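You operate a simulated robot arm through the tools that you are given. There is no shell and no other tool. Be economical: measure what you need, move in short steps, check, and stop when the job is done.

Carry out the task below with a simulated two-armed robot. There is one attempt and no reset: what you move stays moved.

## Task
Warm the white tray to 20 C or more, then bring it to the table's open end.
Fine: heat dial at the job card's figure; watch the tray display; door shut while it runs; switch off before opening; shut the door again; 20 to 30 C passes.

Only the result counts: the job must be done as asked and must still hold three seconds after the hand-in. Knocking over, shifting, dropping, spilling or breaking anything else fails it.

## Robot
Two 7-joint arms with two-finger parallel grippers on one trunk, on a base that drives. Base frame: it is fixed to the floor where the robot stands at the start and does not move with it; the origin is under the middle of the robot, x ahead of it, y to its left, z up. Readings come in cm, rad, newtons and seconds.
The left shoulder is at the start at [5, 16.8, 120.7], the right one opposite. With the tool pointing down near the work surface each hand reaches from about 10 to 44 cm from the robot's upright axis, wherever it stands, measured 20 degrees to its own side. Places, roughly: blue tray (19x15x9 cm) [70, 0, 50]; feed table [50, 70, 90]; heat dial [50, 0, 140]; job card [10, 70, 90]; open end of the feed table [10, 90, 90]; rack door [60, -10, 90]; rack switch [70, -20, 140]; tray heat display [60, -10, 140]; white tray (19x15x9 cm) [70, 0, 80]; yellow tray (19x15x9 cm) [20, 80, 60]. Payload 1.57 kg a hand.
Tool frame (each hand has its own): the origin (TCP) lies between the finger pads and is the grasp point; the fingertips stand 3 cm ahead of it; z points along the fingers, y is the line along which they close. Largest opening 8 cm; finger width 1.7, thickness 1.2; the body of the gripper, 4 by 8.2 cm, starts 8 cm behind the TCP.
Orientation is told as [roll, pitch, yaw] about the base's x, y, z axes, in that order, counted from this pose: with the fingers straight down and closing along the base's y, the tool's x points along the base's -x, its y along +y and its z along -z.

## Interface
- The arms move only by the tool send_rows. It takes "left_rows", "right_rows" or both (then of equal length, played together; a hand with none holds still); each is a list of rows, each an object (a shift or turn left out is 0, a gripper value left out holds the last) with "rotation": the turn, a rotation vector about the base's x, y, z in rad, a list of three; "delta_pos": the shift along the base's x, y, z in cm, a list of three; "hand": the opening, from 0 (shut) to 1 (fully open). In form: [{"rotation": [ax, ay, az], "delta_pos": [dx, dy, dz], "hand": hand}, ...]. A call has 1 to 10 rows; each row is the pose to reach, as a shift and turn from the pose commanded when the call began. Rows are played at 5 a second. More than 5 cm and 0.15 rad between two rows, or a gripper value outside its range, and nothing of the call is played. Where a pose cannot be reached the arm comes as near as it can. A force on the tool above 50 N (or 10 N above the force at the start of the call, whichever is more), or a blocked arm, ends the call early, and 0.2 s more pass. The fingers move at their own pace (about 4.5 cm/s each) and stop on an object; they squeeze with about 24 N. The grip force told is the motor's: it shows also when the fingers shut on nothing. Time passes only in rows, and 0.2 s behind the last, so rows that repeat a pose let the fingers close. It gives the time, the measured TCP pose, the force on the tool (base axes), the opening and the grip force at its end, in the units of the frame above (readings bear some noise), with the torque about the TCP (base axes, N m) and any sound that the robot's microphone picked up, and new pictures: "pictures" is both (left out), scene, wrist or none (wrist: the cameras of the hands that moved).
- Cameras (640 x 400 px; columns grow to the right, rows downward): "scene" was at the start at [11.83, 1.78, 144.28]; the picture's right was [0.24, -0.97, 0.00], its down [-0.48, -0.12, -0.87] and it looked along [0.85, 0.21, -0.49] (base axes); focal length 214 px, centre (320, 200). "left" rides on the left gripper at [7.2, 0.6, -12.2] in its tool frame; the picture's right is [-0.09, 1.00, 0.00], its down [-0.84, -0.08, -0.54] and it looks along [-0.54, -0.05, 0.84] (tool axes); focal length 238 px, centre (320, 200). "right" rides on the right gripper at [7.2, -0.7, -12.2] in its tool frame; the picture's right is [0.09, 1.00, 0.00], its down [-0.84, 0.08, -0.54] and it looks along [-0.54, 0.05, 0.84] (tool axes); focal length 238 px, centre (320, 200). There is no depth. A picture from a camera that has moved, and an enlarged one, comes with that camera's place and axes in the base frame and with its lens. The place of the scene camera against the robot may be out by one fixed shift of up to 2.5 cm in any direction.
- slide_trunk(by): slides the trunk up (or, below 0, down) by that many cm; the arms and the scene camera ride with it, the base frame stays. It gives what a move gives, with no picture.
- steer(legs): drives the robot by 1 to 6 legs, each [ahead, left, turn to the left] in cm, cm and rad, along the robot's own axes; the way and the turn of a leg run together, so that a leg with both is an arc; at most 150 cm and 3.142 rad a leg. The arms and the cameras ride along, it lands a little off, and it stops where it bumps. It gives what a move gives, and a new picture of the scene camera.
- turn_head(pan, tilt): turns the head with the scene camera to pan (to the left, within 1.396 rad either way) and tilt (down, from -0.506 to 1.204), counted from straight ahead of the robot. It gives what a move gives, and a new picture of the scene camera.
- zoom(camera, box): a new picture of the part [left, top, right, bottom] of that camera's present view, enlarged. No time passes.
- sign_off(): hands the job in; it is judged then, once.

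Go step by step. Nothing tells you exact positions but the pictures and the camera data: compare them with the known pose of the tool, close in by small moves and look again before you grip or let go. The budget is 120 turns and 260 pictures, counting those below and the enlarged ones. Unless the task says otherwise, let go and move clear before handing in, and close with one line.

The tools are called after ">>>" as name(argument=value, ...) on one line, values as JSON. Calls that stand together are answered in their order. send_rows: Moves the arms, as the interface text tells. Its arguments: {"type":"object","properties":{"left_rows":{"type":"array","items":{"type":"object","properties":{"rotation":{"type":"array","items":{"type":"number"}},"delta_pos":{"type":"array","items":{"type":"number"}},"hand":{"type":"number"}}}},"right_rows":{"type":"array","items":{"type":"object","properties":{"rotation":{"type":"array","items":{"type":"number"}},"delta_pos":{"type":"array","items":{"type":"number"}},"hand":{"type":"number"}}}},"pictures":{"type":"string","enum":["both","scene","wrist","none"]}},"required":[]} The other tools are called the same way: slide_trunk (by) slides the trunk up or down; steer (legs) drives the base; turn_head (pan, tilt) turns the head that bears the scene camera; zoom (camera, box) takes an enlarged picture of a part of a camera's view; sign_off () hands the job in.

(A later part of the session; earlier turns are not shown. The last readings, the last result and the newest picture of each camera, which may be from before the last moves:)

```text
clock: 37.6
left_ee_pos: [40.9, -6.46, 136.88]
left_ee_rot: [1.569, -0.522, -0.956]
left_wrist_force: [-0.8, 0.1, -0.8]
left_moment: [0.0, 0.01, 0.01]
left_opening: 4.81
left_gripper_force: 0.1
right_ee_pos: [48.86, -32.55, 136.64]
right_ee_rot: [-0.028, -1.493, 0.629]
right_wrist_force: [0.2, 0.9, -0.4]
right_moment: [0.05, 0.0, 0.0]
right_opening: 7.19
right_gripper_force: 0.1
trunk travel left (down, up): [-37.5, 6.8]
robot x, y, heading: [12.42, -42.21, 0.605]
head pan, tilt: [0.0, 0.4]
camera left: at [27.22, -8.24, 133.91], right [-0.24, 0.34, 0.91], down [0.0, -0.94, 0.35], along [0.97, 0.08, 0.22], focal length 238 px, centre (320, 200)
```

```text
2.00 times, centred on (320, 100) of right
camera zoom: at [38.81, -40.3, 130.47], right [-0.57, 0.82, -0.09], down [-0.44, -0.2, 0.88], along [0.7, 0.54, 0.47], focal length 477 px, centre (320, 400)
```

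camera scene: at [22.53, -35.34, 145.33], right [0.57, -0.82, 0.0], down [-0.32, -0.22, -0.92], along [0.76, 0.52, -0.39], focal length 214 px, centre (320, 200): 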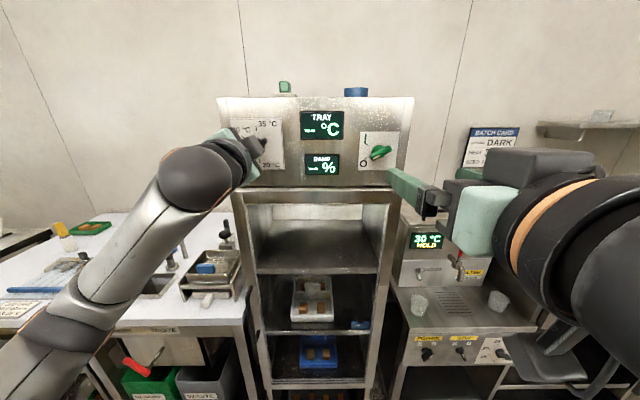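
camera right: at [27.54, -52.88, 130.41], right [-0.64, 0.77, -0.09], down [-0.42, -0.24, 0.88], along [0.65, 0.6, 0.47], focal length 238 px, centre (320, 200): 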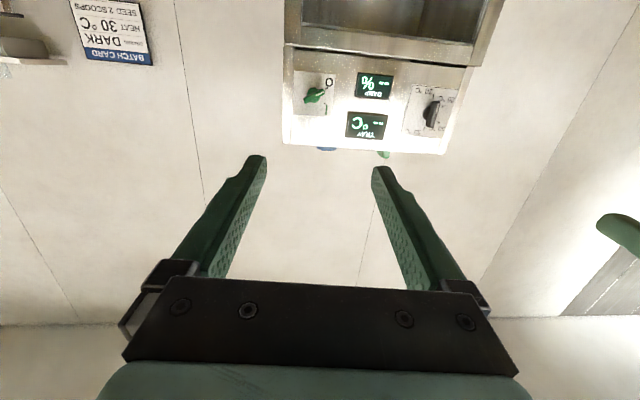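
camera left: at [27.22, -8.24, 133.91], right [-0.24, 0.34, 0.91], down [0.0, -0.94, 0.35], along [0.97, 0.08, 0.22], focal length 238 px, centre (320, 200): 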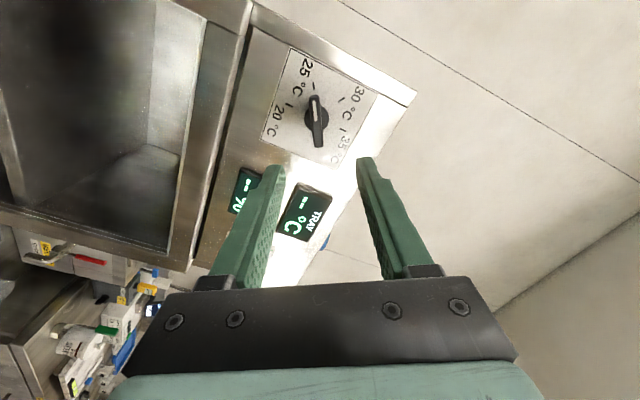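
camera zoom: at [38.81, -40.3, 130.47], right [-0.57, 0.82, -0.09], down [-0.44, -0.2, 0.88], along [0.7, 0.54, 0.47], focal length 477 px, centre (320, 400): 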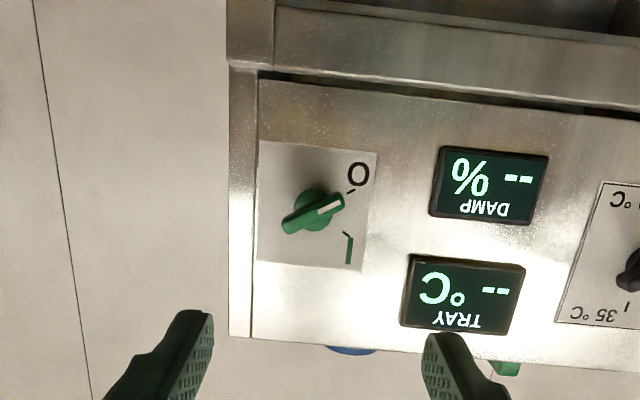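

The dial is on 25. The switch lies about 25 cm ahead of the right hand, with its bar 30° below horizontal-left. I twist the right hand 60° and approach 14 cm.

>>> send_rows(right_rows=[{"rotation": [0.113, 0.067, -0.005], "delta_pos": [1.48, 0.94, -0.2], "hand": 0.6}, {"rotation": [0.226, 0.1335, -0.01], "delta_pos": [2.95, 1.88, -0.4]}, {"rotation": [0.339, 0.2, -0.015], "delta_pos": [4.43, 2.81, -0.6]}, {"rotation": [0.452, 0.267, -0.02], "delta_pos": [5.9, 3.75, -0.8]}, {"rotation": [0.565, 0.334, -0.025], "delta_pos": [7.38, 4.69, -1.0]}, {"rotation": [0.678, 0.4, -0.03], "delta_pos": [8.85, 5.63, -1.25]}, {"rotation": [0.791, 0.467, -0.035], "delta_pos": [10.33, 6.56, -1.45]}, {"rotation": [0.904, 0.534, -0.04], "delta_pos": [11.8, 7.5, -1.65]}], pictures="both")

```text
clock: 39.4
left_ee_pos: [41.14, -6.54, 136.88]
left_ee_rot: [1.568, -0.522, -0.957]
left_wrist_force: [-0.2, 0.2, -0.4]
left_moment: [-0.02, -0.03, 0.01]
left_opening: 4.79
left_gripper_force: 0.0
right_ee_pos: [60.9, -25.03, 135.07]
right_ee_rot: [1.572, -0.521, -0.97]
right_wrist_force: [1.4, 0.2, 0.4]
right_moment: [0.0, -0.01, -0.02]
right_opening: 4.8
right_gripper_force: 0.0
trunk travel left (down, up): [-37.5, 6.8]
robot x, y, heading: [12.24, -41.99, 0.607]
head pan, tilt: [0.0, 0.4]
camera scene: at [22.43, -35.06, 145.34], right [0.57, -0.82, 0.0], down [-0.32, -0.22, -0.92], along [0.76, 0.52, -0.39], focal length 214 px, centre (320, 200)
camera right: at [47.59, -27.11, 130.95], right [-0.33, 0.48, 0.82], down [-0.06, -0.87, 0.48], along [0.94, 0.11, 0.31], focal length 238 px, centre (320, 200)
```

scene: 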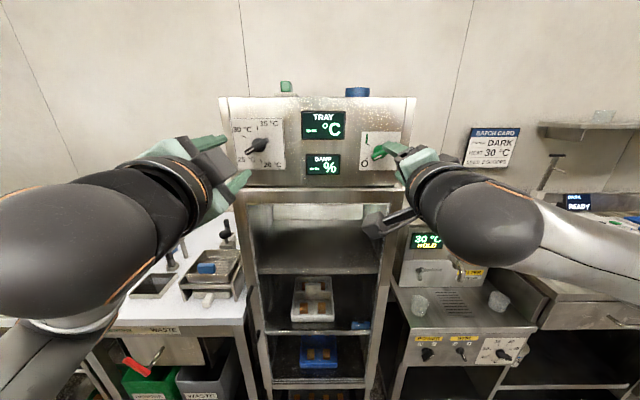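
right: 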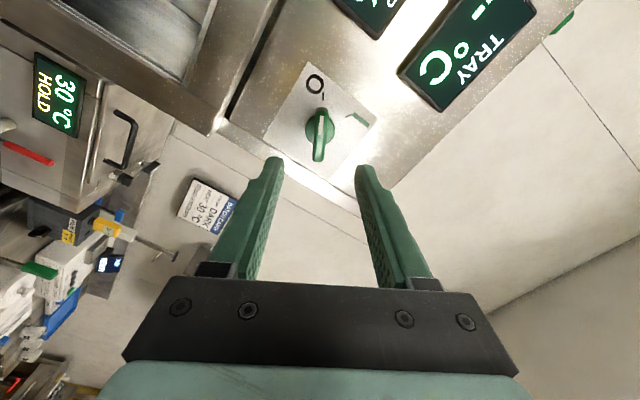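

Aligned: the bar is centred between the fingers and the plate is 11.4 cm ahead. I go 6.4 cm in and grip the bar.

>>> send_rows(right_rows=[{"delta_pos": [2.64, 1.81, 0], "hand": 0.6}, {"delta_pos": [5.28, 3.62, 0]}, {"delta_pos": [5.28, 3.62, 0], "hand": 0.0}, {"delta_pos": [5.28, 3.62, 0], "hand": 0.0}, {"delta_pos": [5.28, 3.62, 0], "hand": 0.0}, {"delta_pos": [5.28, 3.62, 0], "hand": 0.0}], pictures="wrist")

>>> zoom(camera="scene", box=[200, 150, 440, 400])

```text
clock: 40.8
left_ee_pos: [41.01, -6.45, 136.84]
left_ee_rot: [1.569, -0.523, -0.957]
left_wrist_force: [-0.3, 0.6, -0.7]
left_moment: [-0.04, -0.02, 0.03]
left_opening: 4.8
left_gripper_force: 0.1
right_ee_pos: [66.02, -21.4, 135.07]
right_ee_rot: [1.571, -0.527, -0.97]
right_wrist_force: [2.0, 1.8, 1.4]
right_moment: [0.05, -0.06, 0.17]
right_opening: 1.22
right_gripper_force: 29.3
trunk travel left (down, up): [-37.5, 6.8]
robot x, y, heading: [12.37, -42.18, 0.612]
head pan, tilt: [0.0, 0.4]
camera right: at [52.81, -23.37, 130.81], right [-0.33, 0.48, 0.82], down [-0.06, -0.87, 0.49], along [0.94, 0.11, 0.31], focal length 238 px, centre (320, 200)
```

right: 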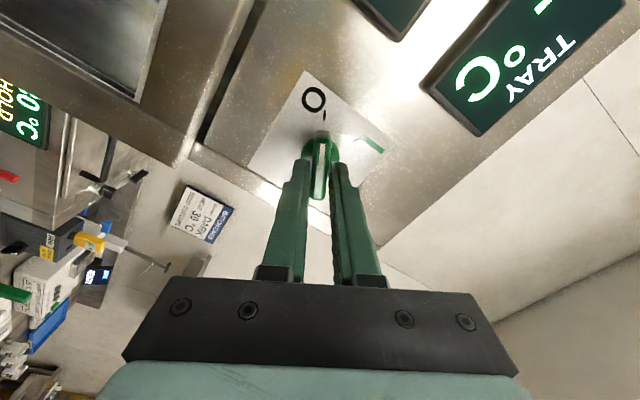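

```text
1.60 times, centred on (320, 275) of scene
camera zoom: at [22.41, -35.05, 145.34], right [0.57, -0.82, 0.0], down [-0.32, -0.22, -0.92], along [0.76, 0.52, -0.39], focal length 343 px, centre (320, 80)
```

zoom: 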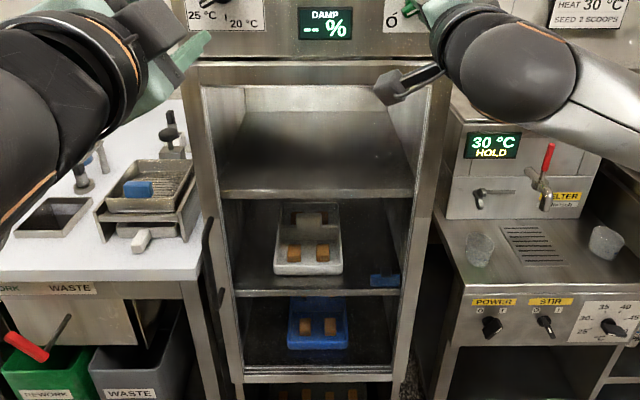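

The bar is gripped. I turn it clockwise about 70° to "I".

>>> send_rows(right_rows=[{"rotation": [0.116, 0.079, 0], "hand": 0.0}, {"rotation": [0.232, 0.159, 0]}, {"rotation": [0.348, 0.238, 0]}, {"rotation": [0.464, 0.318, 0]}, {"rotation": [0.58, 0.397, 0]}, {"rotation": [0.696, 0.477, 0]}, {"rotation": [0.812, 0.556, 0]}, {"rotation": [0.928, 0.636, 0]}, {"rotation": [1.006, 0.689, 0]}], pictures="both")

>>> zoom(camera="scene", box=[210, 85, 450, 195])

```text
clock: 42.8
left_ee_pos: [41.06, -6.42, 136.8]
left_ee_rot: [1.569, -0.522, -0.957]
left_wrist_force: [-0.2, -0.3, -0.3]
left_moment: [0.02, 0.01, 0.03]
left_opening: 4.8
left_gripper_force: 0.1
right_ee_pos: [66.05, -21.35, 134.97]
right_ee_rot: [1.572, 0.697, -0.971]
right_wrist_force: [5.2, 2.9, 4.4]
right_moment: [-0.59, -0.4, -0.04]
right_opening: 1.45
right_gripper_force: 30.8
trunk travel left (down, up): [-37.5, 6.8]
robot x, y, heading: [12.36, -42.36, 0.605]
head pan, tilt: [0.0, 0.4]
camera scene: at [22.45, -35.04, 145.34], right [0.57, -0.82, 0.0], down [-0.32, -0.22, -0.92], along [0.76, 0.52, -0.39], focal length 214 px, centre (320, 200)
camera right: at [52.76, -23.35, 139.09], right [0.32, -0.47, 0.82], down [-0.06, -0.88, -0.48], along [0.95, 0.11, -0.31], focal length 238 px, centre (320, 200)
```

scene: 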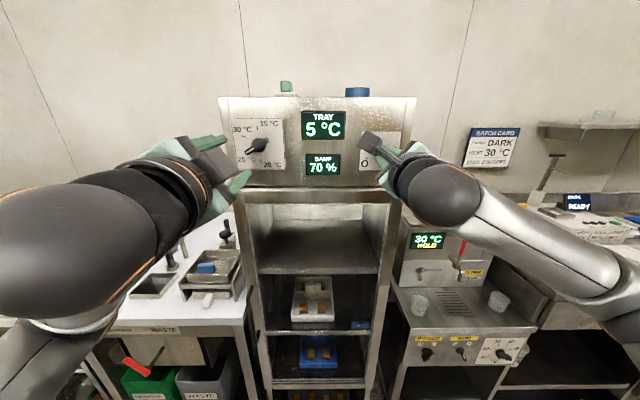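
right: 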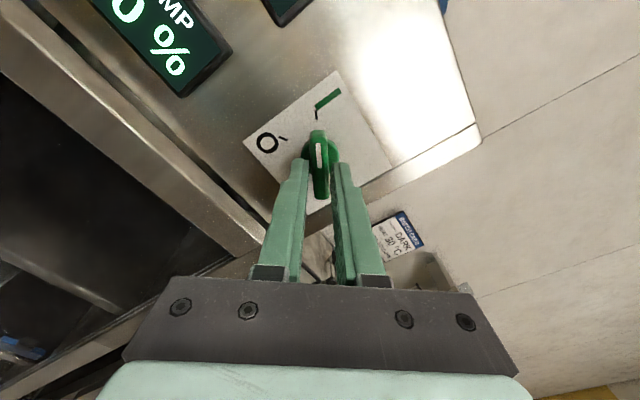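

```text
2.67 times, centred on (330, 140) of scene
camera zoom: at [22.45, -35.04, 145.34], right [0.57, -0.82, 0.0], down [-0.32, -0.22, -0.92], along [0.76, 0.52, -0.39], focal length 572 px, centre (293, 360)
```

zoom: 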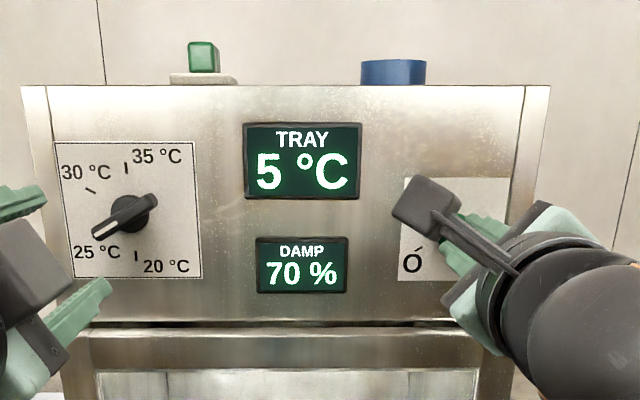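

It is on: tray 5 °C. I keep hold of the switch and wait in short stretches, watching the display.

>>> send_rows(right_rows=[{"hand": 0.0}, {}, {}, {}, {}, {}, {}, {}, {}, {}], pictures="scene")

```text
clock: 45.0
left_ee_pos: [41.16, -6.51, 136.82]
left_ee_rot: [1.57, -0.522, -0.957]
left_wrist_force: [-0.3, 0.0, -0.3]
left_moment: [0.0, 0.02, 0.0]
left_opening: 4.79
left_gripper_force: 0.1
right_ee_pos: [66.17, -21.41, 134.92]
right_ee_rot: [1.571, 0.695, -0.971]
right_wrist_force: [7.2, 1.2, 7.8]
right_moment: [-0.44, -0.37, -0.12]
right_opening: 1.45
right_gripper_force: 30.8
trunk travel left (down, up): [-37.5, 6.8]
robot x, y, heading: [12.4, -42.01, 0.604]
head pan, tilt: [0.0, 0.4]
camera scene: at [22.45, -35.05, 145.34], right [0.57, -0.82, 0.0], down [-0.32, -0.22, -0.92], along [0.76, 0.52, -0.39], focal length 214 px, centre (320, 200)
```

scene: 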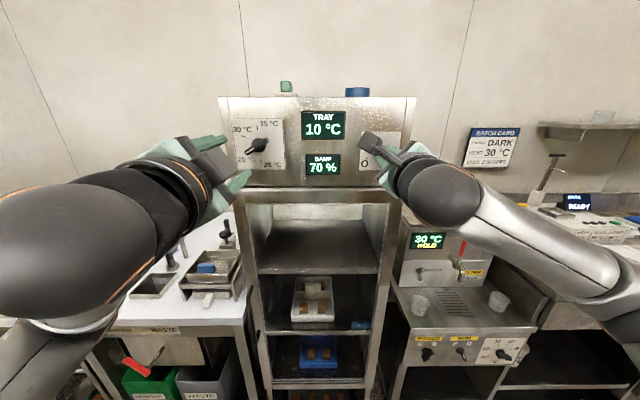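

10 °C after about 2 s. I wait 4 s more.

>>> send_rows(right_rows=[{"hand": 0.0}, {}, {}, {}, {}, {}, {}, {}, {}, {}], pictures="none")

>>> send_rows(right_rows=[{"hand": 0.0}, {}, {}, {}, {}, {}, {}, {}], pictures="scene")

```text
clock: 47.2
left_ee_pos: [41.21, -6.46, 136.82]
left_ee_rot: [1.57, -0.523, -0.956]
left_wrist_force: [0.4, -0.6, -1.7]
left_moment: [0.02, 0.04, 0.0]
left_opening: 4.83
left_gripper_force: 0.1
right_ee_pos: [66.13, -21.43, 134.88]
right_ee_rot: [1.571, 0.695, -0.971]
right_wrist_force: [7.4, 1.8, 8.4]
right_moment: [-0.38, -0.43, -0.04]
right_opening: 1.44
right_gripper_force: 31.0
trunk travel left (down, up): [-37.5, 6.8]
robot x, y, heading: [12.76, -42.44, 0.607]
head pan, tilt: [0.0, 0.4]
```

```text
clock: 49.0
left_ee_pos: [41.14, -6.45, 136.84]
left_ee_rot: [1.569, -0.521, -0.956]
left_wrist_force: [0.2, 0.9, 0.7]
left_moment: [-0.02, 0.01, 0.01]
left_opening: 4.81
left_gripper_force: 0.1
right_ee_pos: [66.1, -21.48, 135.05]
right_ee_rot: [1.572, 0.693, -0.97]
right_wrist_force: [8.9, 2.6, 9.8]
right_moment: [-0.36, -0.5, -0.04]
right_opening: 1.49
right_gripper_force: 30.8
trunk travel left (down, up): [-37.5, 6.8]
robot x, y, heading: [12.65, -41.99, 0.603]
head pan, tilt: [0.0, 0.4]
camera scene: at [22.44, -35.06, 145.34], right [0.57, -0.82, 0.0], down [-0.32, -0.22, -0.92], along [0.76, 0.52, -0.39], focal length 214 px, centre (320, 200)
```

scene: 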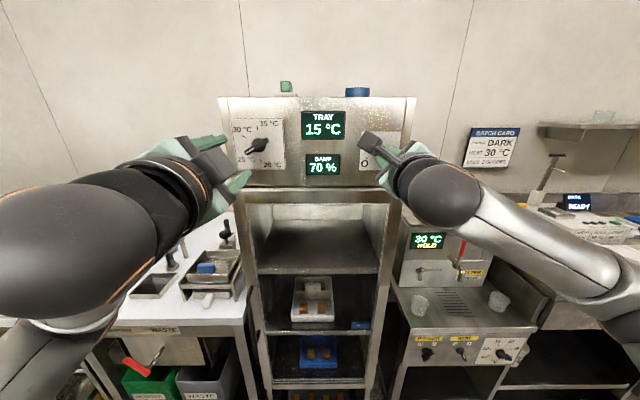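

15 °C, slowing as it nears 25. I wait about 10 s more.

>>> send_rows(right_rows=[{"hand": 0.0}, {}, {}, {}, {}, {}, {}, {}, {}, {}], pictures="none")

>>> send_rows(right_rows=[{"hand": 0.0}, {}, {}, {}, {}, {}, {}, {}, {}, {}], pictures="scene")

>>> send_rows(right_rows=[{"hand": 0.0}, {}, {}, {}, {}, {}, {}, {}, {}, {}], pictures="scene")

```text
clock: 51.2
left_ee_pos: [41.07, -6.38, 136.97]
left_ee_rot: [1.57, -0.521, -0.957]
left_wrist_force: [0.1, 0.1, 0.0]
left_moment: [0.0, -0.01, 0.01]
left_opening: 4.83
left_gripper_force: 0.1
right_ee_pos: [66.05, -21.44, 134.99]
right_ee_rot: [1.57, 0.696, -0.97]
right_wrist_force: [7.1, 2.7, 8.9]
right_moment: [-0.38, -0.47, -0.03]
right_opening: 1.46
right_gripper_force: 30.6
trunk travel left (down, up): [-37.5, 6.8]
robot x, y, heading: [12.51, -41.95, 0.6]
head pan, tilt: [0.0, 0.4]
```

```text
clock: 53.4
left_ee_pos: [41.11, -6.42, 136.91]
left_ee_rot: [1.568, -0.521, -0.957]
left_wrist_force: [1.0, -0.5, -0.4]
left_moment: [-0.01, 0.01, 0.02]
left_opening: 4.8
left_gripper_force: 0.0
right_ee_pos: [66.09, -21.45, 134.93]
right_ee_rot: [1.57, 0.696, -0.971]
right_wrist_force: [7.3, 2.1, 8.6]
right_moment: [-0.4, -0.47, -0.06]
right_opening: 1.45
right_gripper_force: 30.4
trunk travel left (down, up): [-37.5, 6.8]
robot x, y, heading: [12.46, -42.07, 0.601]
head pan, tilt: [0.0, 0.4]
camera scene: at [22.44, -35.07, 145.34], right [0.57, -0.82, 0.0], down [-0.32, -0.22, -0.92], along [0.76, 0.52, -0.39], focal length 214 px, centre (320, 200)
```

scene: 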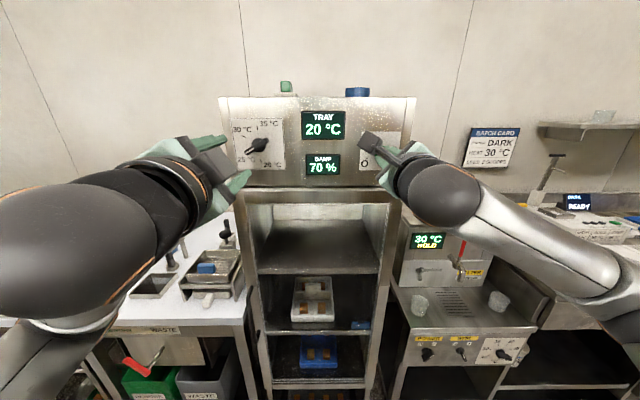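

```text
clock: 55.6
left_ee_pos: [41.12, -6.31, 136.9]
left_ee_rot: [1.569, -0.521, -0.956]
left_wrist_force: [-0.2, -0.6, -0.6]
left_moment: [-0.03, -0.03, -0.01]
left_opening: 4.84
left_gripper_force: 0.1
right_ee_pos: [66.04, -21.27, 134.95]
right_ee_rot: [1.571, 0.695, -0.971]
right_wrist_force: [7.5, 1.9, 10.0]
right_moment: [-0.37, -0.49, -0.05]
right_opening: 1.47
right_gripper_force: 31.2
trunk travel left (down, up): [-37.5, 6.8]
robot x, y, heading: [12.81, -42.25, 0.603]
head pan, tilt: [0.0, 0.4]
camera scene: at [22.44, -35.07, 145.34], right [0.57, -0.82, 0.0], down [-0.32, -0.22, -0.92], along [0.76, 0.52, -0.39], focal length 214 px, centre (320, 200)
```

scene: 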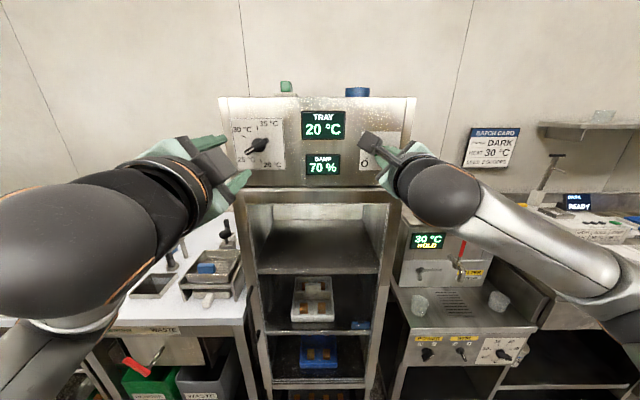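

It reads 20 (display goes in steps of 5). I wait a bit longer for margin.

>>> send_rows(right_rows=[{"hand": 0.0}, {}, {}, {}, {}, {}, {}, {}, {}, {}], pictures="scene")

```text
clock: 57.8
left_ee_pos: [41.11, -6.49, 136.93]
left_ee_rot: [1.57, -0.521, -0.958]
left_wrist_force: [-0.1, 0.0, 0.5]
left_moment: [0.03, -0.01, 0.01]
left_opening: 4.81
left_gripper_force: 0.0
right_ee_pos: [66.05, -21.37, 134.98]
right_ee_rot: [1.57, 0.694, -0.972]
right_wrist_force: [7.4, 1.9, 9.6]
right_moment: [-0.4, -0.5, -0.05]
right_opening: 1.47
right_gripper_force: 30.8
trunk travel left (down, up): [-37.5, 6.8]
robot x, y, heading: [12.38, -42.02, 0.605]
head pan, tilt: [0.0, 0.4]
camera scene: at [22.44, -35.07, 145.34], right [0.57, -0.82, 0.0], down [-0.32, -0.22, -0.92], along [0.76, 0.52, -0.39], focal length 214 px, centre (320, 200)
```

scene: 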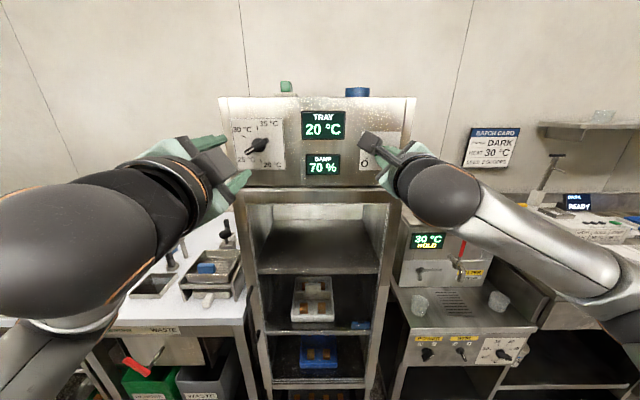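

Still 20; since the display may round, I wait for it to step on.

>>> send_rows(right_rows=[{"hand": 0.0}, {}, {}, {}, {}, {}, {}, {}, {}, {}], pictures="none")

>>> send_rows(right_rows=[{"hand": 0.0}, {}, {}, {}, {}, {}, {}, {}, {}, {}], pictures="scene")

```text
clock: 60.0
left_ee_pos: [41.11, -6.54, 136.87]
left_ee_rot: [1.569, -0.522, -0.957]
left_wrist_force: [-0.6, -0.3, -0.2]
left_moment: [-0.02, -0.01, -0.03]
left_opening: 4.78
left_gripper_force: 0.1
right_ee_pos: [66.1, -21.48, 134.87]
right_ee_rot: [1.571, 0.695, -0.97]
right_wrist_force: [7.8, 0.8, 8.6]
right_moment: [-0.41, -0.48, -0.06]
right_opening: 1.45
right_gripper_force: 30.1
trunk travel left (down, up): [-37.5, 6.8]
robot x, y, heading: [12.77, -42.36, 0.605]
head pan, tilt: [0.0, 0.4]
```

```text
clock: 62.2
left_ee_pos: [41.2, -6.6, 136.82]
left_ee_rot: [1.569, -0.523, -0.955]
left_wrist_force: [-0.3, 0.4, -0.6]
left_moment: [-0.01, 0.02, 0.01]
left_opening: 4.83
left_gripper_force: 0.0
right_ee_pos: [66.17, -21.56, 135.01]
right_ee_rot: [1.571, 0.695, -0.97]
right_wrist_force: [7.1, 0.8, 9.7]
right_moment: [-0.4, -0.44, -0.06]
right_opening: 1.47
right_gripper_force: 30.6
trunk travel left (down, up): [-37.5, 6.8]
robot x, y, heading: [12.74, -42.01, 0.608]
head pan, tilt: [0.0, 0.4]
camera scene: at [22.43, -35.08, 145.34], right [0.57, -0.82, 0.0], down [-0.32, -0.22, -0.92], along [0.76, 0.52, -0.39], focal length 214 px, centre (320, 200)
```

scene: 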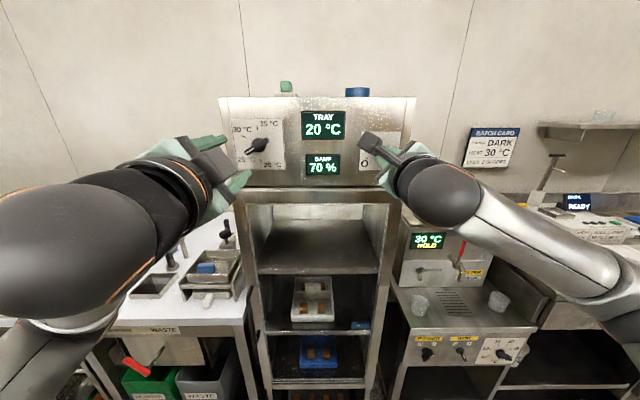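

The rise is flattening towards 25; I wait about 8 s more so that it is surely above 20.

>>> send_rows(right_rows=[{"hand": 0.0}, {}, {}, {}, {}, {}, {}, {}, {}, {}], pictures="none")

>>> send_rows(right_rows=[{"hand": 0.0}, {}, {}, {}, {}, {}, {}, {}, {}, {}], pictures="none")

>>> send_rows(right_rows=[{"hand": 0.0}, {}, {}, {}, {}, {}, {}, {}, {}, {}], pictures="none")

>>> send_rows(right_rows=[{"hand": 0.0}, {}, {}, {}, {}, {}, {}, {}, {}, {}], pictures="scene")

```text
clock: 64.4
left_ee_pos: [41.04, -6.56, 136.86]
left_ee_rot: [1.569, -0.522, -0.957]
left_wrist_force: [0.3, 0.1, -0.6]
left_moment: [-0.04, -0.03, 0.04]
left_opening: 4.79
left_gripper_force: 0.0
right_ee_pos: [65.96, -21.35, 134.94]
right_ee_rot: [1.57, 0.696, -0.971]
right_wrist_force: [7.0, 0.2, 8.6]
right_moment: [-0.44, -0.45, -0.05]
right_opening: 1.44
right_gripper_force: 30.9
trunk travel left (down, up): [-37.5, 6.8]
robot x, y, heading: [12.4, -42.1, 0.605]
head pan, tilt: [0.0, 0.4]
```

```text
clock: 66.6
left_ee_pos: [41.15, -6.37, 136.88]
left_ee_rot: [1.569, -0.522, -0.956]
left_wrist_force: [-0.2, 0.6, -0.2]
left_moment: [-0.01, 0.02, 0.02]
left_opening: 4.8
left_gripper_force: 0.1
right_ee_pos: [65.98, -21.42, 134.97]
right_ee_rot: [1.571, 0.694, -0.969]
right_wrist_force: [5.4, 1.3, 7.8]
right_moment: [-0.42, -0.44, -0.03]
right_opening: 1.49
right_gripper_force: 30.7
trunk travel left (down, up): [-37.5, 6.8]
robot x, y, heading: [12.55, -42.33, 0.607]
head pan, tilt: [0.0, 0.4]
```

```text
clock: 68.8
left_ee_pos: [41.11, -6.43, 136.73]
left_ee_rot: [1.568, -0.523, -0.957]
left_wrist_force: [0.1, -0.1, 0.3]
left_moment: [-0.02, 0.0, -0.03]
left_opening: 4.8
left_gripper_force: 0.1
right_ee_pos: [66.06, -21.44, 134.96]
right_ee_rot: [1.572, 0.695, -0.97]
right_wrist_force: [5.9, -0.2, 7.3]
right_moment: [-0.38, -0.45, -0.07]
right_opening: 1.46
right_gripper_force: 30.1
trunk travel left (down, up): [-37.5, 6.8]
robot x, y, heading: [13.02, -41.91, 0.603]
head pan, tilt: [0.0, 0.4]
```

```text
clock: 71.0
left_ee_pos: [41.02, -6.51, 136.81]
left_ee_rot: [1.57, -0.524, -0.958]
left_wrist_force: [0.3, 0.0, 0.0]
left_moment: [0.03, -0.01, 0.01]
left_opening: 4.82
left_gripper_force: 0.0
right_ee_pos: [66.0, -21.38, 134.92]
right_ee_rot: [1.572, 0.695, -0.97]
right_wrist_force: [5.9, 0.2, 6.7]
right_moment: [-0.42, -0.45, -0.05]
right_opening: 1.47
right_gripper_force: 31.0
trunk travel left (down, up): [-37.5, 6.8]
robot x, y, heading: [12.4, -42.43, 0.606]
head pan, tilt: [0.0, 0.4]
camera scene: at [22.43, -35.09, 145.34], right [0.57, -0.82, 0.0], down [-0.32, -0.22, -0.92], along [0.76, 0.52, -0.39], focal length 214 px, centre (320, 200)
```

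scene: 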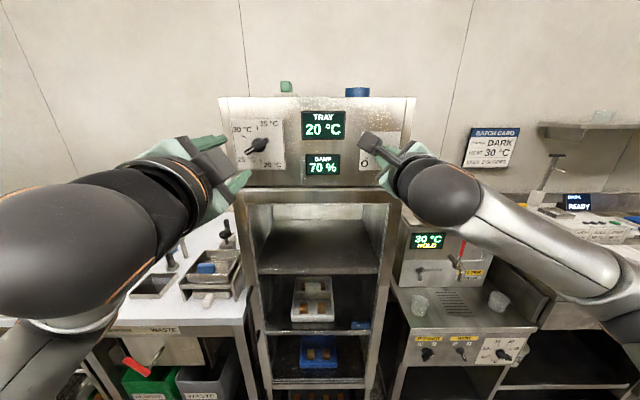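

Steady at 20 (reads downwards in steps of 5, so 20–25). I switch off by turning the bar back.

>>> send_rows(right_rows=[{"rotation": [-0.116, -0.079, 0], "hand": 0.0}, {"rotation": [-0.232, -0.159, 0]}, {"rotation": [-0.348, -0.238, 0]}, {"rotation": [-0.464, -0.318, 0]}, {"rotation": [-0.58, -0.397, 0]}, {"rotation": [-0.696, -0.477, 0]}, {"rotation": [-0.812, -0.556, 0]}, {"rotation": [-0.928, -0.636, 0]}, {"rotation": [-1.02, -0.7, 0]}, {"rotation": [-1.02, -0.7, 0]}], pictures="both")

```text
clock: 73.2
left_ee_pos: [41.17, -6.42, 136.81]
left_ee_rot: [1.569, -0.52, -0.957]
left_wrist_force: [1.1, 0.6, -1.2]
left_moment: [0.01, 0.0, -0.01]
left_opening: 4.8
left_gripper_force: 0.0
right_ee_pos: [66.09, -21.4, 135.03]
right_ee_rot: [1.57, -0.543, -0.968]
right_wrist_force: [7.1, 0.5, 5.8]
right_moment: [0.62, 0.07, -0.16]
right_opening: 1.19
right_gripper_force: 29.2
trunk travel left (down, up): [-37.5, 6.8]
robot x, y, heading: [12.42, -42.15, 0.601]
head pan, tilt: [0.0, 0.4]
camera scene: at [22.47, -35.09, 145.34], right [0.57, -0.82, 0.0], down [-0.32, -0.22, -0.92], along [0.76, 0.52, -0.39], focal length 214 px, centre (320, 200)
camera right: at [52.85, -23.57, 130.77], right [-0.34, 0.49, 0.81], down [-0.06, -0.86, 0.5], along [0.94, 0.12, 0.32], focal length 238 px, centre (320, 200)
```

scene: 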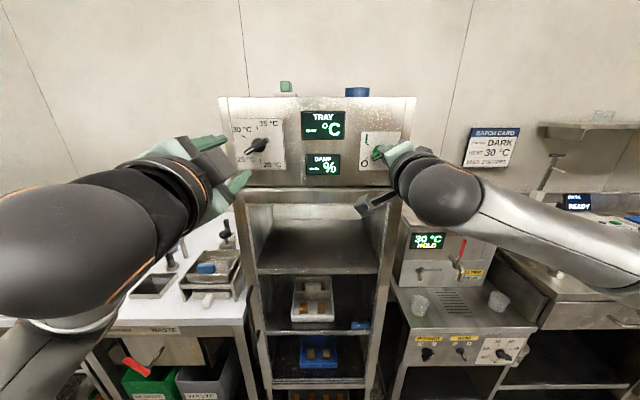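
right: 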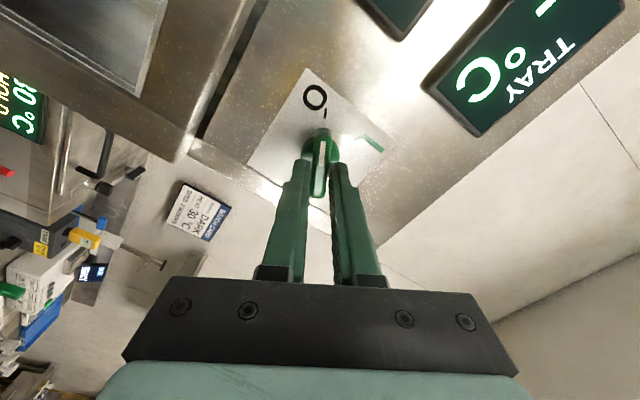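

It is off (display dashes). I release the switch, back the right hand out, and look down at the door handle.

>>> send_rows(right_rows=[{"hand": 0.4}, {"hand": 0.6}, {"delta_pos": [-3.5, -2.4, 0]}, {"delta_pos": [-7.0, -4.8, 0]}, {"delta_pos": [-10.5, -7.2, 0]}, {"delta_pos": [-14.0, -9.6, 0]}], pictures="none")

>>> turn_head(pan=0.15, tilt=0.8)

>>> zoom(camera="scene", box=[220, 60, 440, 340])

```text
clock: 74.6
left_ee_pos: [41.14, -6.6, 136.9]
left_ee_rot: [1.57, -0.522, -0.957]
left_wrist_force: [-1.0, 0.1, 0.5]
left_moment: [0.05, 0.01, -0.01]
left_opening: 4.83
left_gripper_force: 0.1
right_ee_pos: [52.18, -30.89, 135.14]
right_ee_rot: [1.572, -0.543, -0.97]
right_wrist_force: [0.0, 0.4, 0.1]
right_moment: [-0.02, 0.01, 0.02]
right_opening: 4.81
right_gripper_force: 0.1
trunk travel left (down, up): [-37.5, 6.8]
robot x, y, heading: [12.55, -42.27, 0.601]
head pan, tilt: [0.0, 0.4]
```

```text
clock: 75.5
left_ee_pos: [41.04, -6.45, 136.78]
left_ee_rot: [1.57, -0.522, -0.955]
left_wrist_force: [0.1, -1.0, 0.6]
left_moment: [-0.03, -0.01, 0.01]
left_opening: 4.8
left_gripper_force: 0.1
right_ee_pos: [52.05, -30.81, 135.02]
right_ee_rot: [1.571, -0.542, -0.969]
right_wrist_force: [0.1, -0.1, -0.4]
right_moment: [0.03, -0.01, 0.01]
right_opening: 4.83
right_gripper_force: 0.1
trunk travel left (down, up): [-37.5, 6.8]
robot x, y, heading: [12.26, -42.1, 0.606]
head pan, tilt: [0.15, 0.799]
camera scene: at [20.65, -34.81, 141.84], right [0.68, -0.73, 0.0], down [-0.52, -0.49, -0.7], along [0.51, 0.48, -0.72], focal length 214 px, centre (320, 200)
```

scene: 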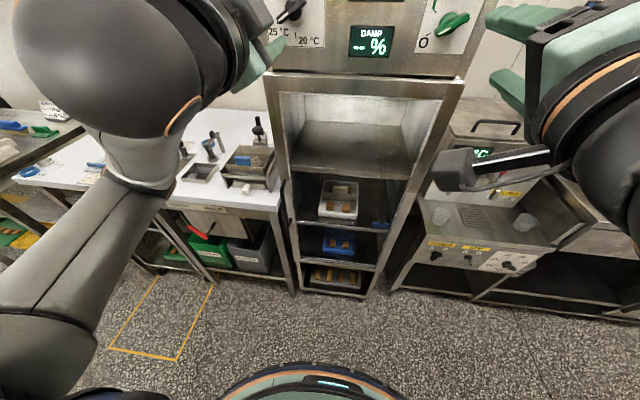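

```text
1.43 times, centred on (330, 200) of scene
camera zoom: at [20.65, -34.81, 141.84], right [0.68, -0.73, 0.0], down [-0.52, -0.49, -0.7], along [0.51, 0.48, -0.72], focal length 306 px, centre (306, 200)
```

zoom: 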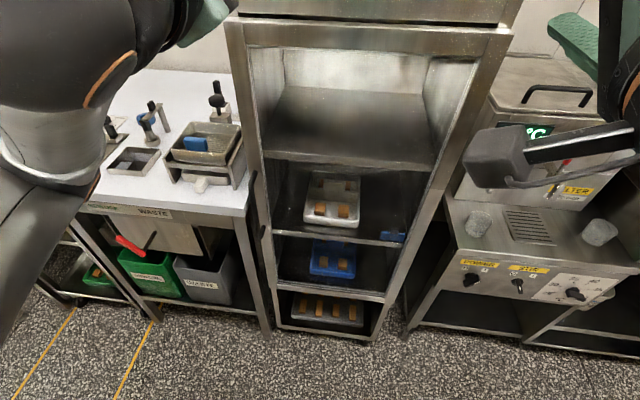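

>>> zoom(camera="scene", box=[260, 150, 400, 300])

>>> zoom(camera="scene", box=[265, 60, 345, 150])

```text
2.67 times, centred on (330, 225) of scene
camera zoom: at [20.65, -34.81, 141.84], right [0.68, -0.73, 0.0], down [-0.52, -0.49, -0.7], along [0.51, 0.48, -0.72], focal length 572 px, centre (293, 133)
```

zoom: 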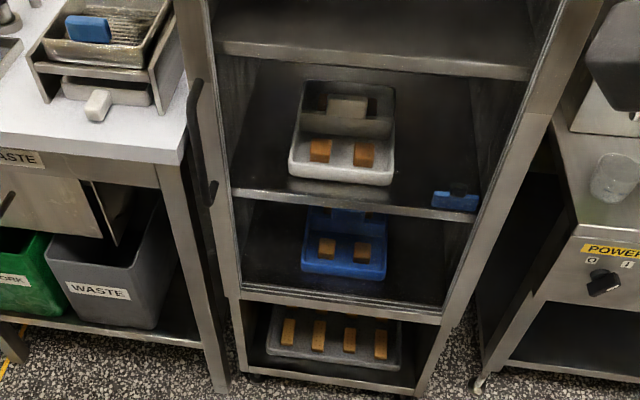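

```text
4.44 times, centred on (305, 105) of scene
camera zoom: at [20.65, -34.81, 141.84], right [0.68, -0.73, 0.0], down [-0.52, -0.49, -0.7], along [0.51, 0.48, -0.72], focal length 953 px, centre (387, 622)
```

zoom: 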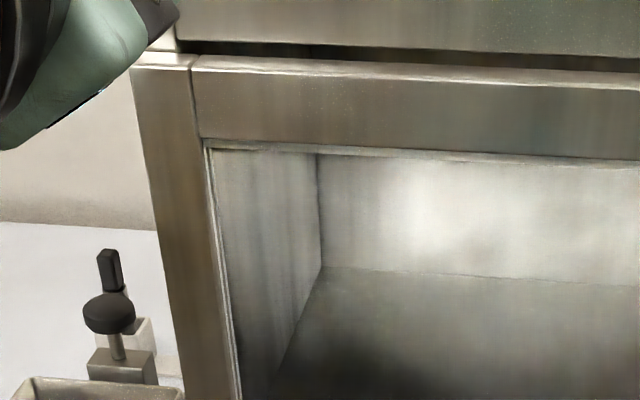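

The handle is a vertical black bar at the door's left edge, about z 81–101, close beside the table corner. I untwist the left hand and lower it to about z 97, well back from the handle.

>>> send_rows(left_rows=[{"rotation": [-0.0864, -0.0592, 0], "delta_pos": [-1.0, 0.04, -4.0], "hand": 0.6}, {"rotation": [-0.1728, -0.1184, 0], "delta_pos": [-2.0, 0.08, -8.0]}, {"rotation": [-0.2592, -0.1776, 0], "delta_pos": [-3.0, 0.12, -12.0]}, {"rotation": [-0.3456, -0.2368, 0], "delta_pos": [-4.0, 0.16, -16.0]}, {"rotation": [-0.432, -0.296, 0], "delta_pos": [-5.0, 0.2, -20.0]}, {"rotation": [-0.5184, -0.3552, 0], "delta_pos": [-6.0, 0.24, -24.0]}, {"rotation": [-0.6048, -0.4144, 0], "delta_pos": [-7.0, 0.28, -28.0]}, {"rotation": [-0.6912, -0.4736, 0], "delta_pos": [-8.0, 0.32, -32.0]}, {"rotation": [-0.7776, -0.5328, 0], "delta_pos": [-9.0, 0.36, -36.0]}, {"rotation": [-0.864, -0.592, 0], "delta_pos": [-10.0, 0.4, -40.0]}], pictures="both")

```text
clock: 77.8
left_ee_pos: [31.68, -3.01, 99.28]
left_ee_rot: [2.902, -1.503, -2.252]
left_wrist_force: [0.9, 0.4, 0.7]
left_moment: [0.01, -0.02, 0.04]
left_opening: 4.82
left_gripper_force: 0.0
left hand out of reach, approached as far as the arm can: row 2, 3, 4, 5, 6, 7, 8
right_ee_pos: [52.1, -30.91, 135.09]
right_ee_rot: [1.571, -0.542, -0.97]
right_wrist_force: [-0.2, 0.4, -0.7]
right_moment: [-0.02, -0.01, 0.02]
right_opening: 4.8
right_gripper_force: 0.0
trunk travel left (down, up): [-37.5, 6.8]
robot x, y, heading: [12.33, -41.82, 0.607]
head pan, tilt: [0.15, 0.799]
stopped in row 10 (left hand): the arm was blocked; the commanded pose is now the measured one
camera scene: at [20.65, -34.81, 141.83], right [0.68, -0.73, 0.0], down [-0.52, -0.49, -0.7], along [0.51, 0.48, -0.72], focal length 214 px, centre (320, 200)
camera left: at [21.95, -9.57, 91.4], right [-0.61, 0.79, 0.11], down [-0.42, -0.43, 0.8], along [0.67, 0.44, 0.59], focal length 238 px, centre (320, 200)
```

scene: 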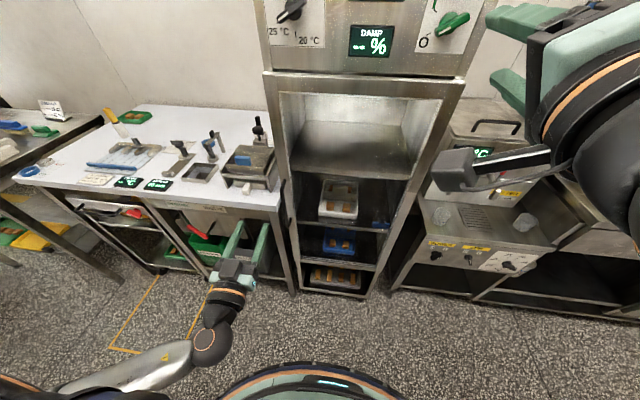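
left: 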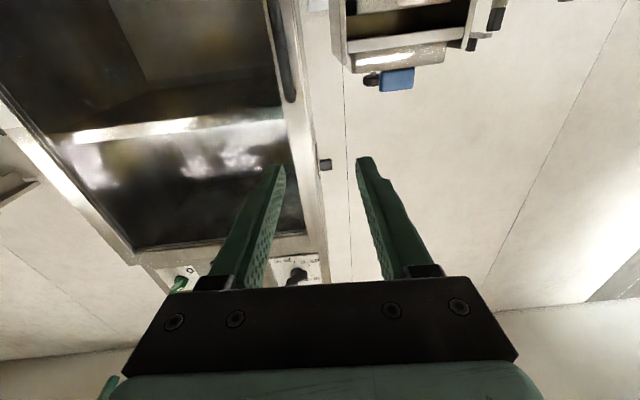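

The arm is folded low and got blocked just short. I raise that hand again 20 cm and instead lower the trunk 22 cm for a better arm posture.

>>> send_rows(left_rows=[{"delta_pos": [0, 0, 4]}, {"delta_pos": [0, 0, 8]}, {"delta_pos": [0, 0, 12]}, {"delta_pos": [0, 0, 16]}, {"delta_pos": [0, 0, 20]}], pictures="none")

>>> slide_trunk(by=-22)

>>> turn_head(pan=0.2, tilt=0.6)

>>> zoom(camera="left", box=[0, 0, 640, 400])

```text
clock: 79.0
left_ee_pos: [39.96, -0.07, 116.61]
left_ee_rot: [2.906, -1.505, -2.254]
left_wrist_force: [1.2, -0.4, 0.2]
left_moment: [-0.04, -0.01, -0.01]
left_opening: 4.79
left_gripper_force: 0.0
left hand out of reach, approached as far as the arm can: row 2, 3, 4, 5
right_ee_pos: [52.31, -30.94, 135.0]
right_ee_rot: [1.571, -0.54, -0.967]
right_wrist_force: [0.4, 0.0, -0.4]
right_moment: [-0.01, 0.01, 0.02]
right_opening: 4.81
right_gripper_force: 0.1
trunk travel left (down, up): [-37.5, 6.8]
robot x, y, heading: [12.62, -42.1, 0.603]
head pan, tilt: [0.15, 0.799]
```

```text
clock: 81.4
left_ee_pos: [39.88, -0.1, 94.53]
left_ee_rot: [2.938, -1.505, -2.286]
left_wrist_force: [0.1, 0.8, 0.9]
left_moment: [0.0, -0.01, 0.04]
left_opening: 4.8
left_gripper_force: 0.2
right_ee_pos: [52.1, -30.9, 113.13]
right_ee_rot: [1.57, -0.544, -0.971]
right_wrist_force: [-1.0, 0.0, 0.6]
right_moment: [0.0, -0.01, 0.01]
right_opening: 4.81
right_gripper_force: 0.1
trunk travel left (down, up): [-15.5, 28.8]
robot x, y, heading: [12.51, -42.25, 0.604]
head pan, tilt: [0.15, 0.799]
```

```text
clock: 82.1
left_ee_pos: [39.81, 0.08, 94.6]
left_ee_rot: [2.936, -1.505, -2.288]
left_wrist_force: [0.1, -0.5, -0.6]
left_moment: [0.01, 0.01, 0.01]
left_opening: 4.8
left_gripper_force: 0.2
right_ee_pos: [52.12, -30.93, 113.16]
right_ee_rot: [1.571, -0.543, -0.971]
right_wrist_force: [0.2, -0.4, 1.5]
right_moment: [-0.01, 0.0, -0.01]
right_opening: 4.79
right_gripper_force: 0.0
trunk travel left (down, up): [-15.5, 28.8]
robot x, y, heading: [12.27, -42.22, 0.605]
head pan, tilt: [0.201, 0.6]
camera scene: at [20.9, -33.97, 121.52], right [0.72, -0.69, 0.0], down [-0.39, -0.41, -0.82], along [0.57, 0.59, -0.57], focal length 214 px, centre (320, 200)
```

scene: 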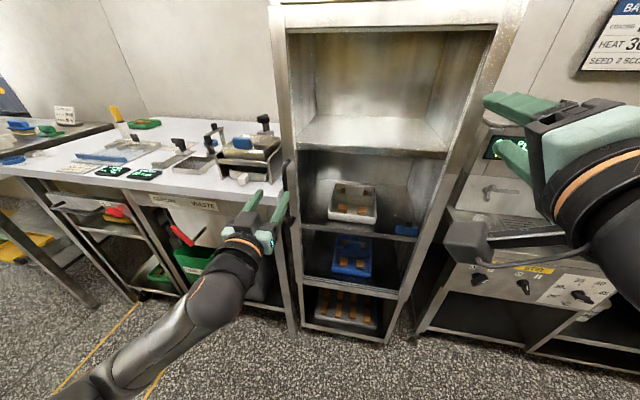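

```text
1.00 times, centred on (320, 200) of left
camera zoom: at [30.06, -6.61, 86.67], right [-0.61, 0.79, 0.11], down [-0.42, -0.43, 0.8], along [0.67, 0.44, 0.59], focal length 238 px, centre (320, 200)
```

zoom: 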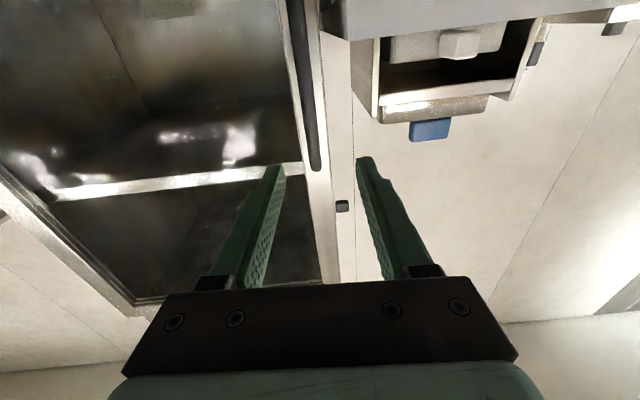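

The handle is 10 cm ahead and nearly centred. I straighten slightly and advance 6 cm.

>>> send_rows(left_rows=[{"rotation": [0.019, -0.028, -0.02], "delta_pos": [2.6, 1.5, 0], "hand": 0.55}, {"rotation": [0.037, -0.055, -0.045], "delta_pos": [5.1, 3.2, 0]}], pictures="wrist")

>>> zoom(camera="scene", box=[200, 130, 360, 260])

```text
clock: 82.7
left_ee_pos: [45.21, 3.0, 94.45]
left_ee_rot: [3.06, -1.439, -2.453]
left_wrist_force: [0.4, -0.5, 0.9]
left_moment: [0.03, -0.03, -0.02]
left_opening: 4.4
left_gripper_force: 0.0
right_ee_pos: [52.19, -30.96, 113.09]
right_ee_rot: [1.571, -0.542, -0.97]
right_wrist_force: [0.8, 0.7, 0.6]
right_moment: [0.03, 0.02, 0.0]
right_opening: 4.76
right_gripper_force: 0.1
trunk travel left (down, up): [-15.5, 28.8]
robot x, y, heading: [12.04, -41.94, 0.601]
head pan, tilt: [0.201, 0.6]
camera left: at [35.45, -2.8, 85.72], right [-0.58, 0.81, 0.1], down [-0.48, -0.44, 0.76], along [0.66, 0.39, 0.64], focal length 238 px, centre (320, 200)
```

left: 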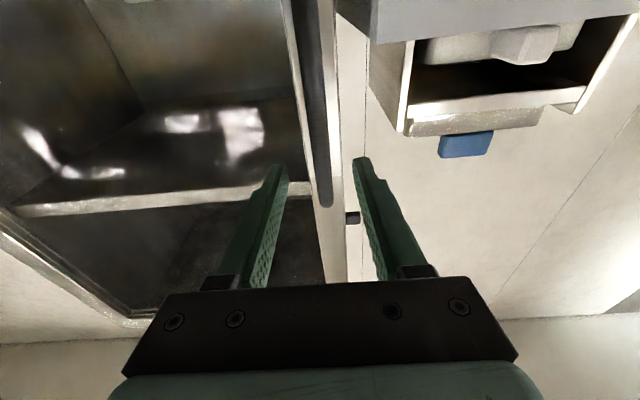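

```text
3.08 times, centred on (280, 195) of scene
camera zoom: at [20.9, -33.96, 121.52], right [0.72, -0.69, 0.0], down [-0.39, -0.41, -0.83], along [0.57, 0.59, -0.56], focal length 660 px, centre (443, 215)
```

zoom: 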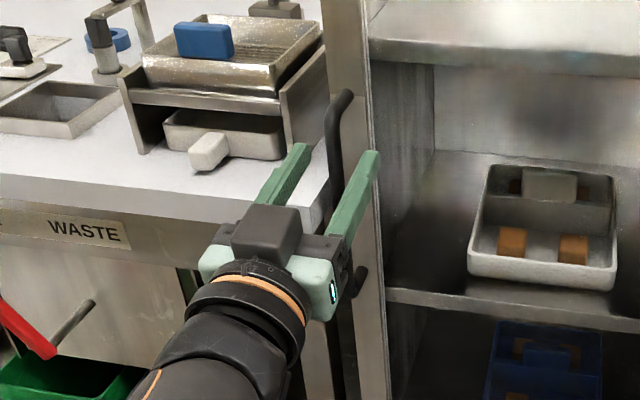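

The bar stands between the fingers, about 1.5 cm further in. I level the pitch, advance, and close.

>>> send_rows(left_rows=[{"rotation": [-0.037, 0.054, 0], "delta_pos": [0.6, 0.4, -0.4], "hand": 0.55}, {"rotation": [-0.073, 0.107, 0], "delta_pos": [1.25, 0.85, -0.8]}, {"rotation": [-0.073, 0.107, 0], "delta_pos": [1.25, 0.85, -0.8], "hand": 0.0}, {"rotation": [-0.073, 0.107, 0], "delta_pos": [1.25, 0.85, -0.8], "hand": 0.0}, {"rotation": [-0.073, 0.107, 0], "delta_pos": [1.25, 0.85, -0.8], "hand": 0.0}, {"rotation": [-0.073, 0.107, 0], "delta_pos": [1.25, 0.85, -0.8], "hand": 0.0}], pictures="wrist")

>>> zoom(camera="scene", box=[200, 130, 360, 260])

```text
clock: 84.1
left_ee_pos: [46.08, 4.05, 93.74]
left_ee_rot: [1.643, -1.562, -1.035]
left_wrist_force: [-4.1, 5.6, 0.7]
left_moment: [-0.68, 0.28, 0.07]
left_opening: 1.21
left_gripper_force: 29.3
right_ee_pos: [52.0, -30.89, 113.06]
right_ee_rot: [1.57, -0.544, -0.969]
right_wrist_force: [-0.5, -0.5, 0.1]
right_moment: [-0.02, -0.01, 0.04]
right_opening: 4.8
right_gripper_force: 0.1
trunk travel left (down, up): [-15.5, 28.8]
robot x, y, heading: [12.7, -42.24, 0.603]
head pan, tilt: [0.201, 0.6]
camera left: at [35.71, -2.41, 86.5], right [-0.57, 0.82, 0.1], down [-0.4, -0.38, 0.84], along [0.72, 0.43, 0.54], focal length 238 px, centre (320, 200)
```

left: 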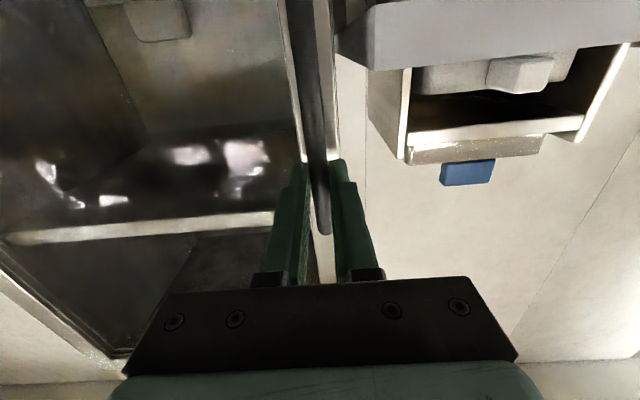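

```text
3.08 times, centred on (280, 195) of scene
camera zoom: at [20.85, -33.91, 121.52], right [0.72, -0.69, 0.0], down [-0.39, -0.41, -0.83], along [0.57, 0.59, -0.56], focal length 660 px, centre (443, 215)
```

zoom: 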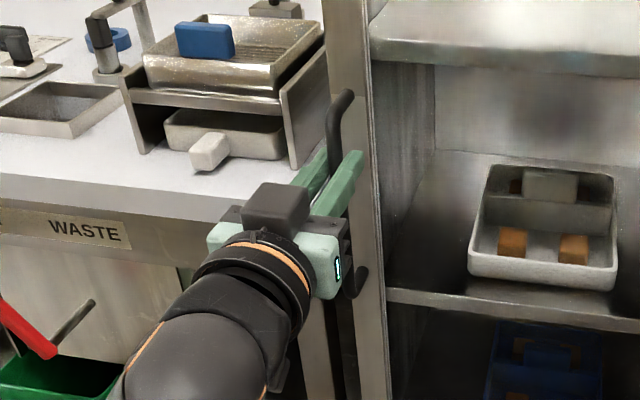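

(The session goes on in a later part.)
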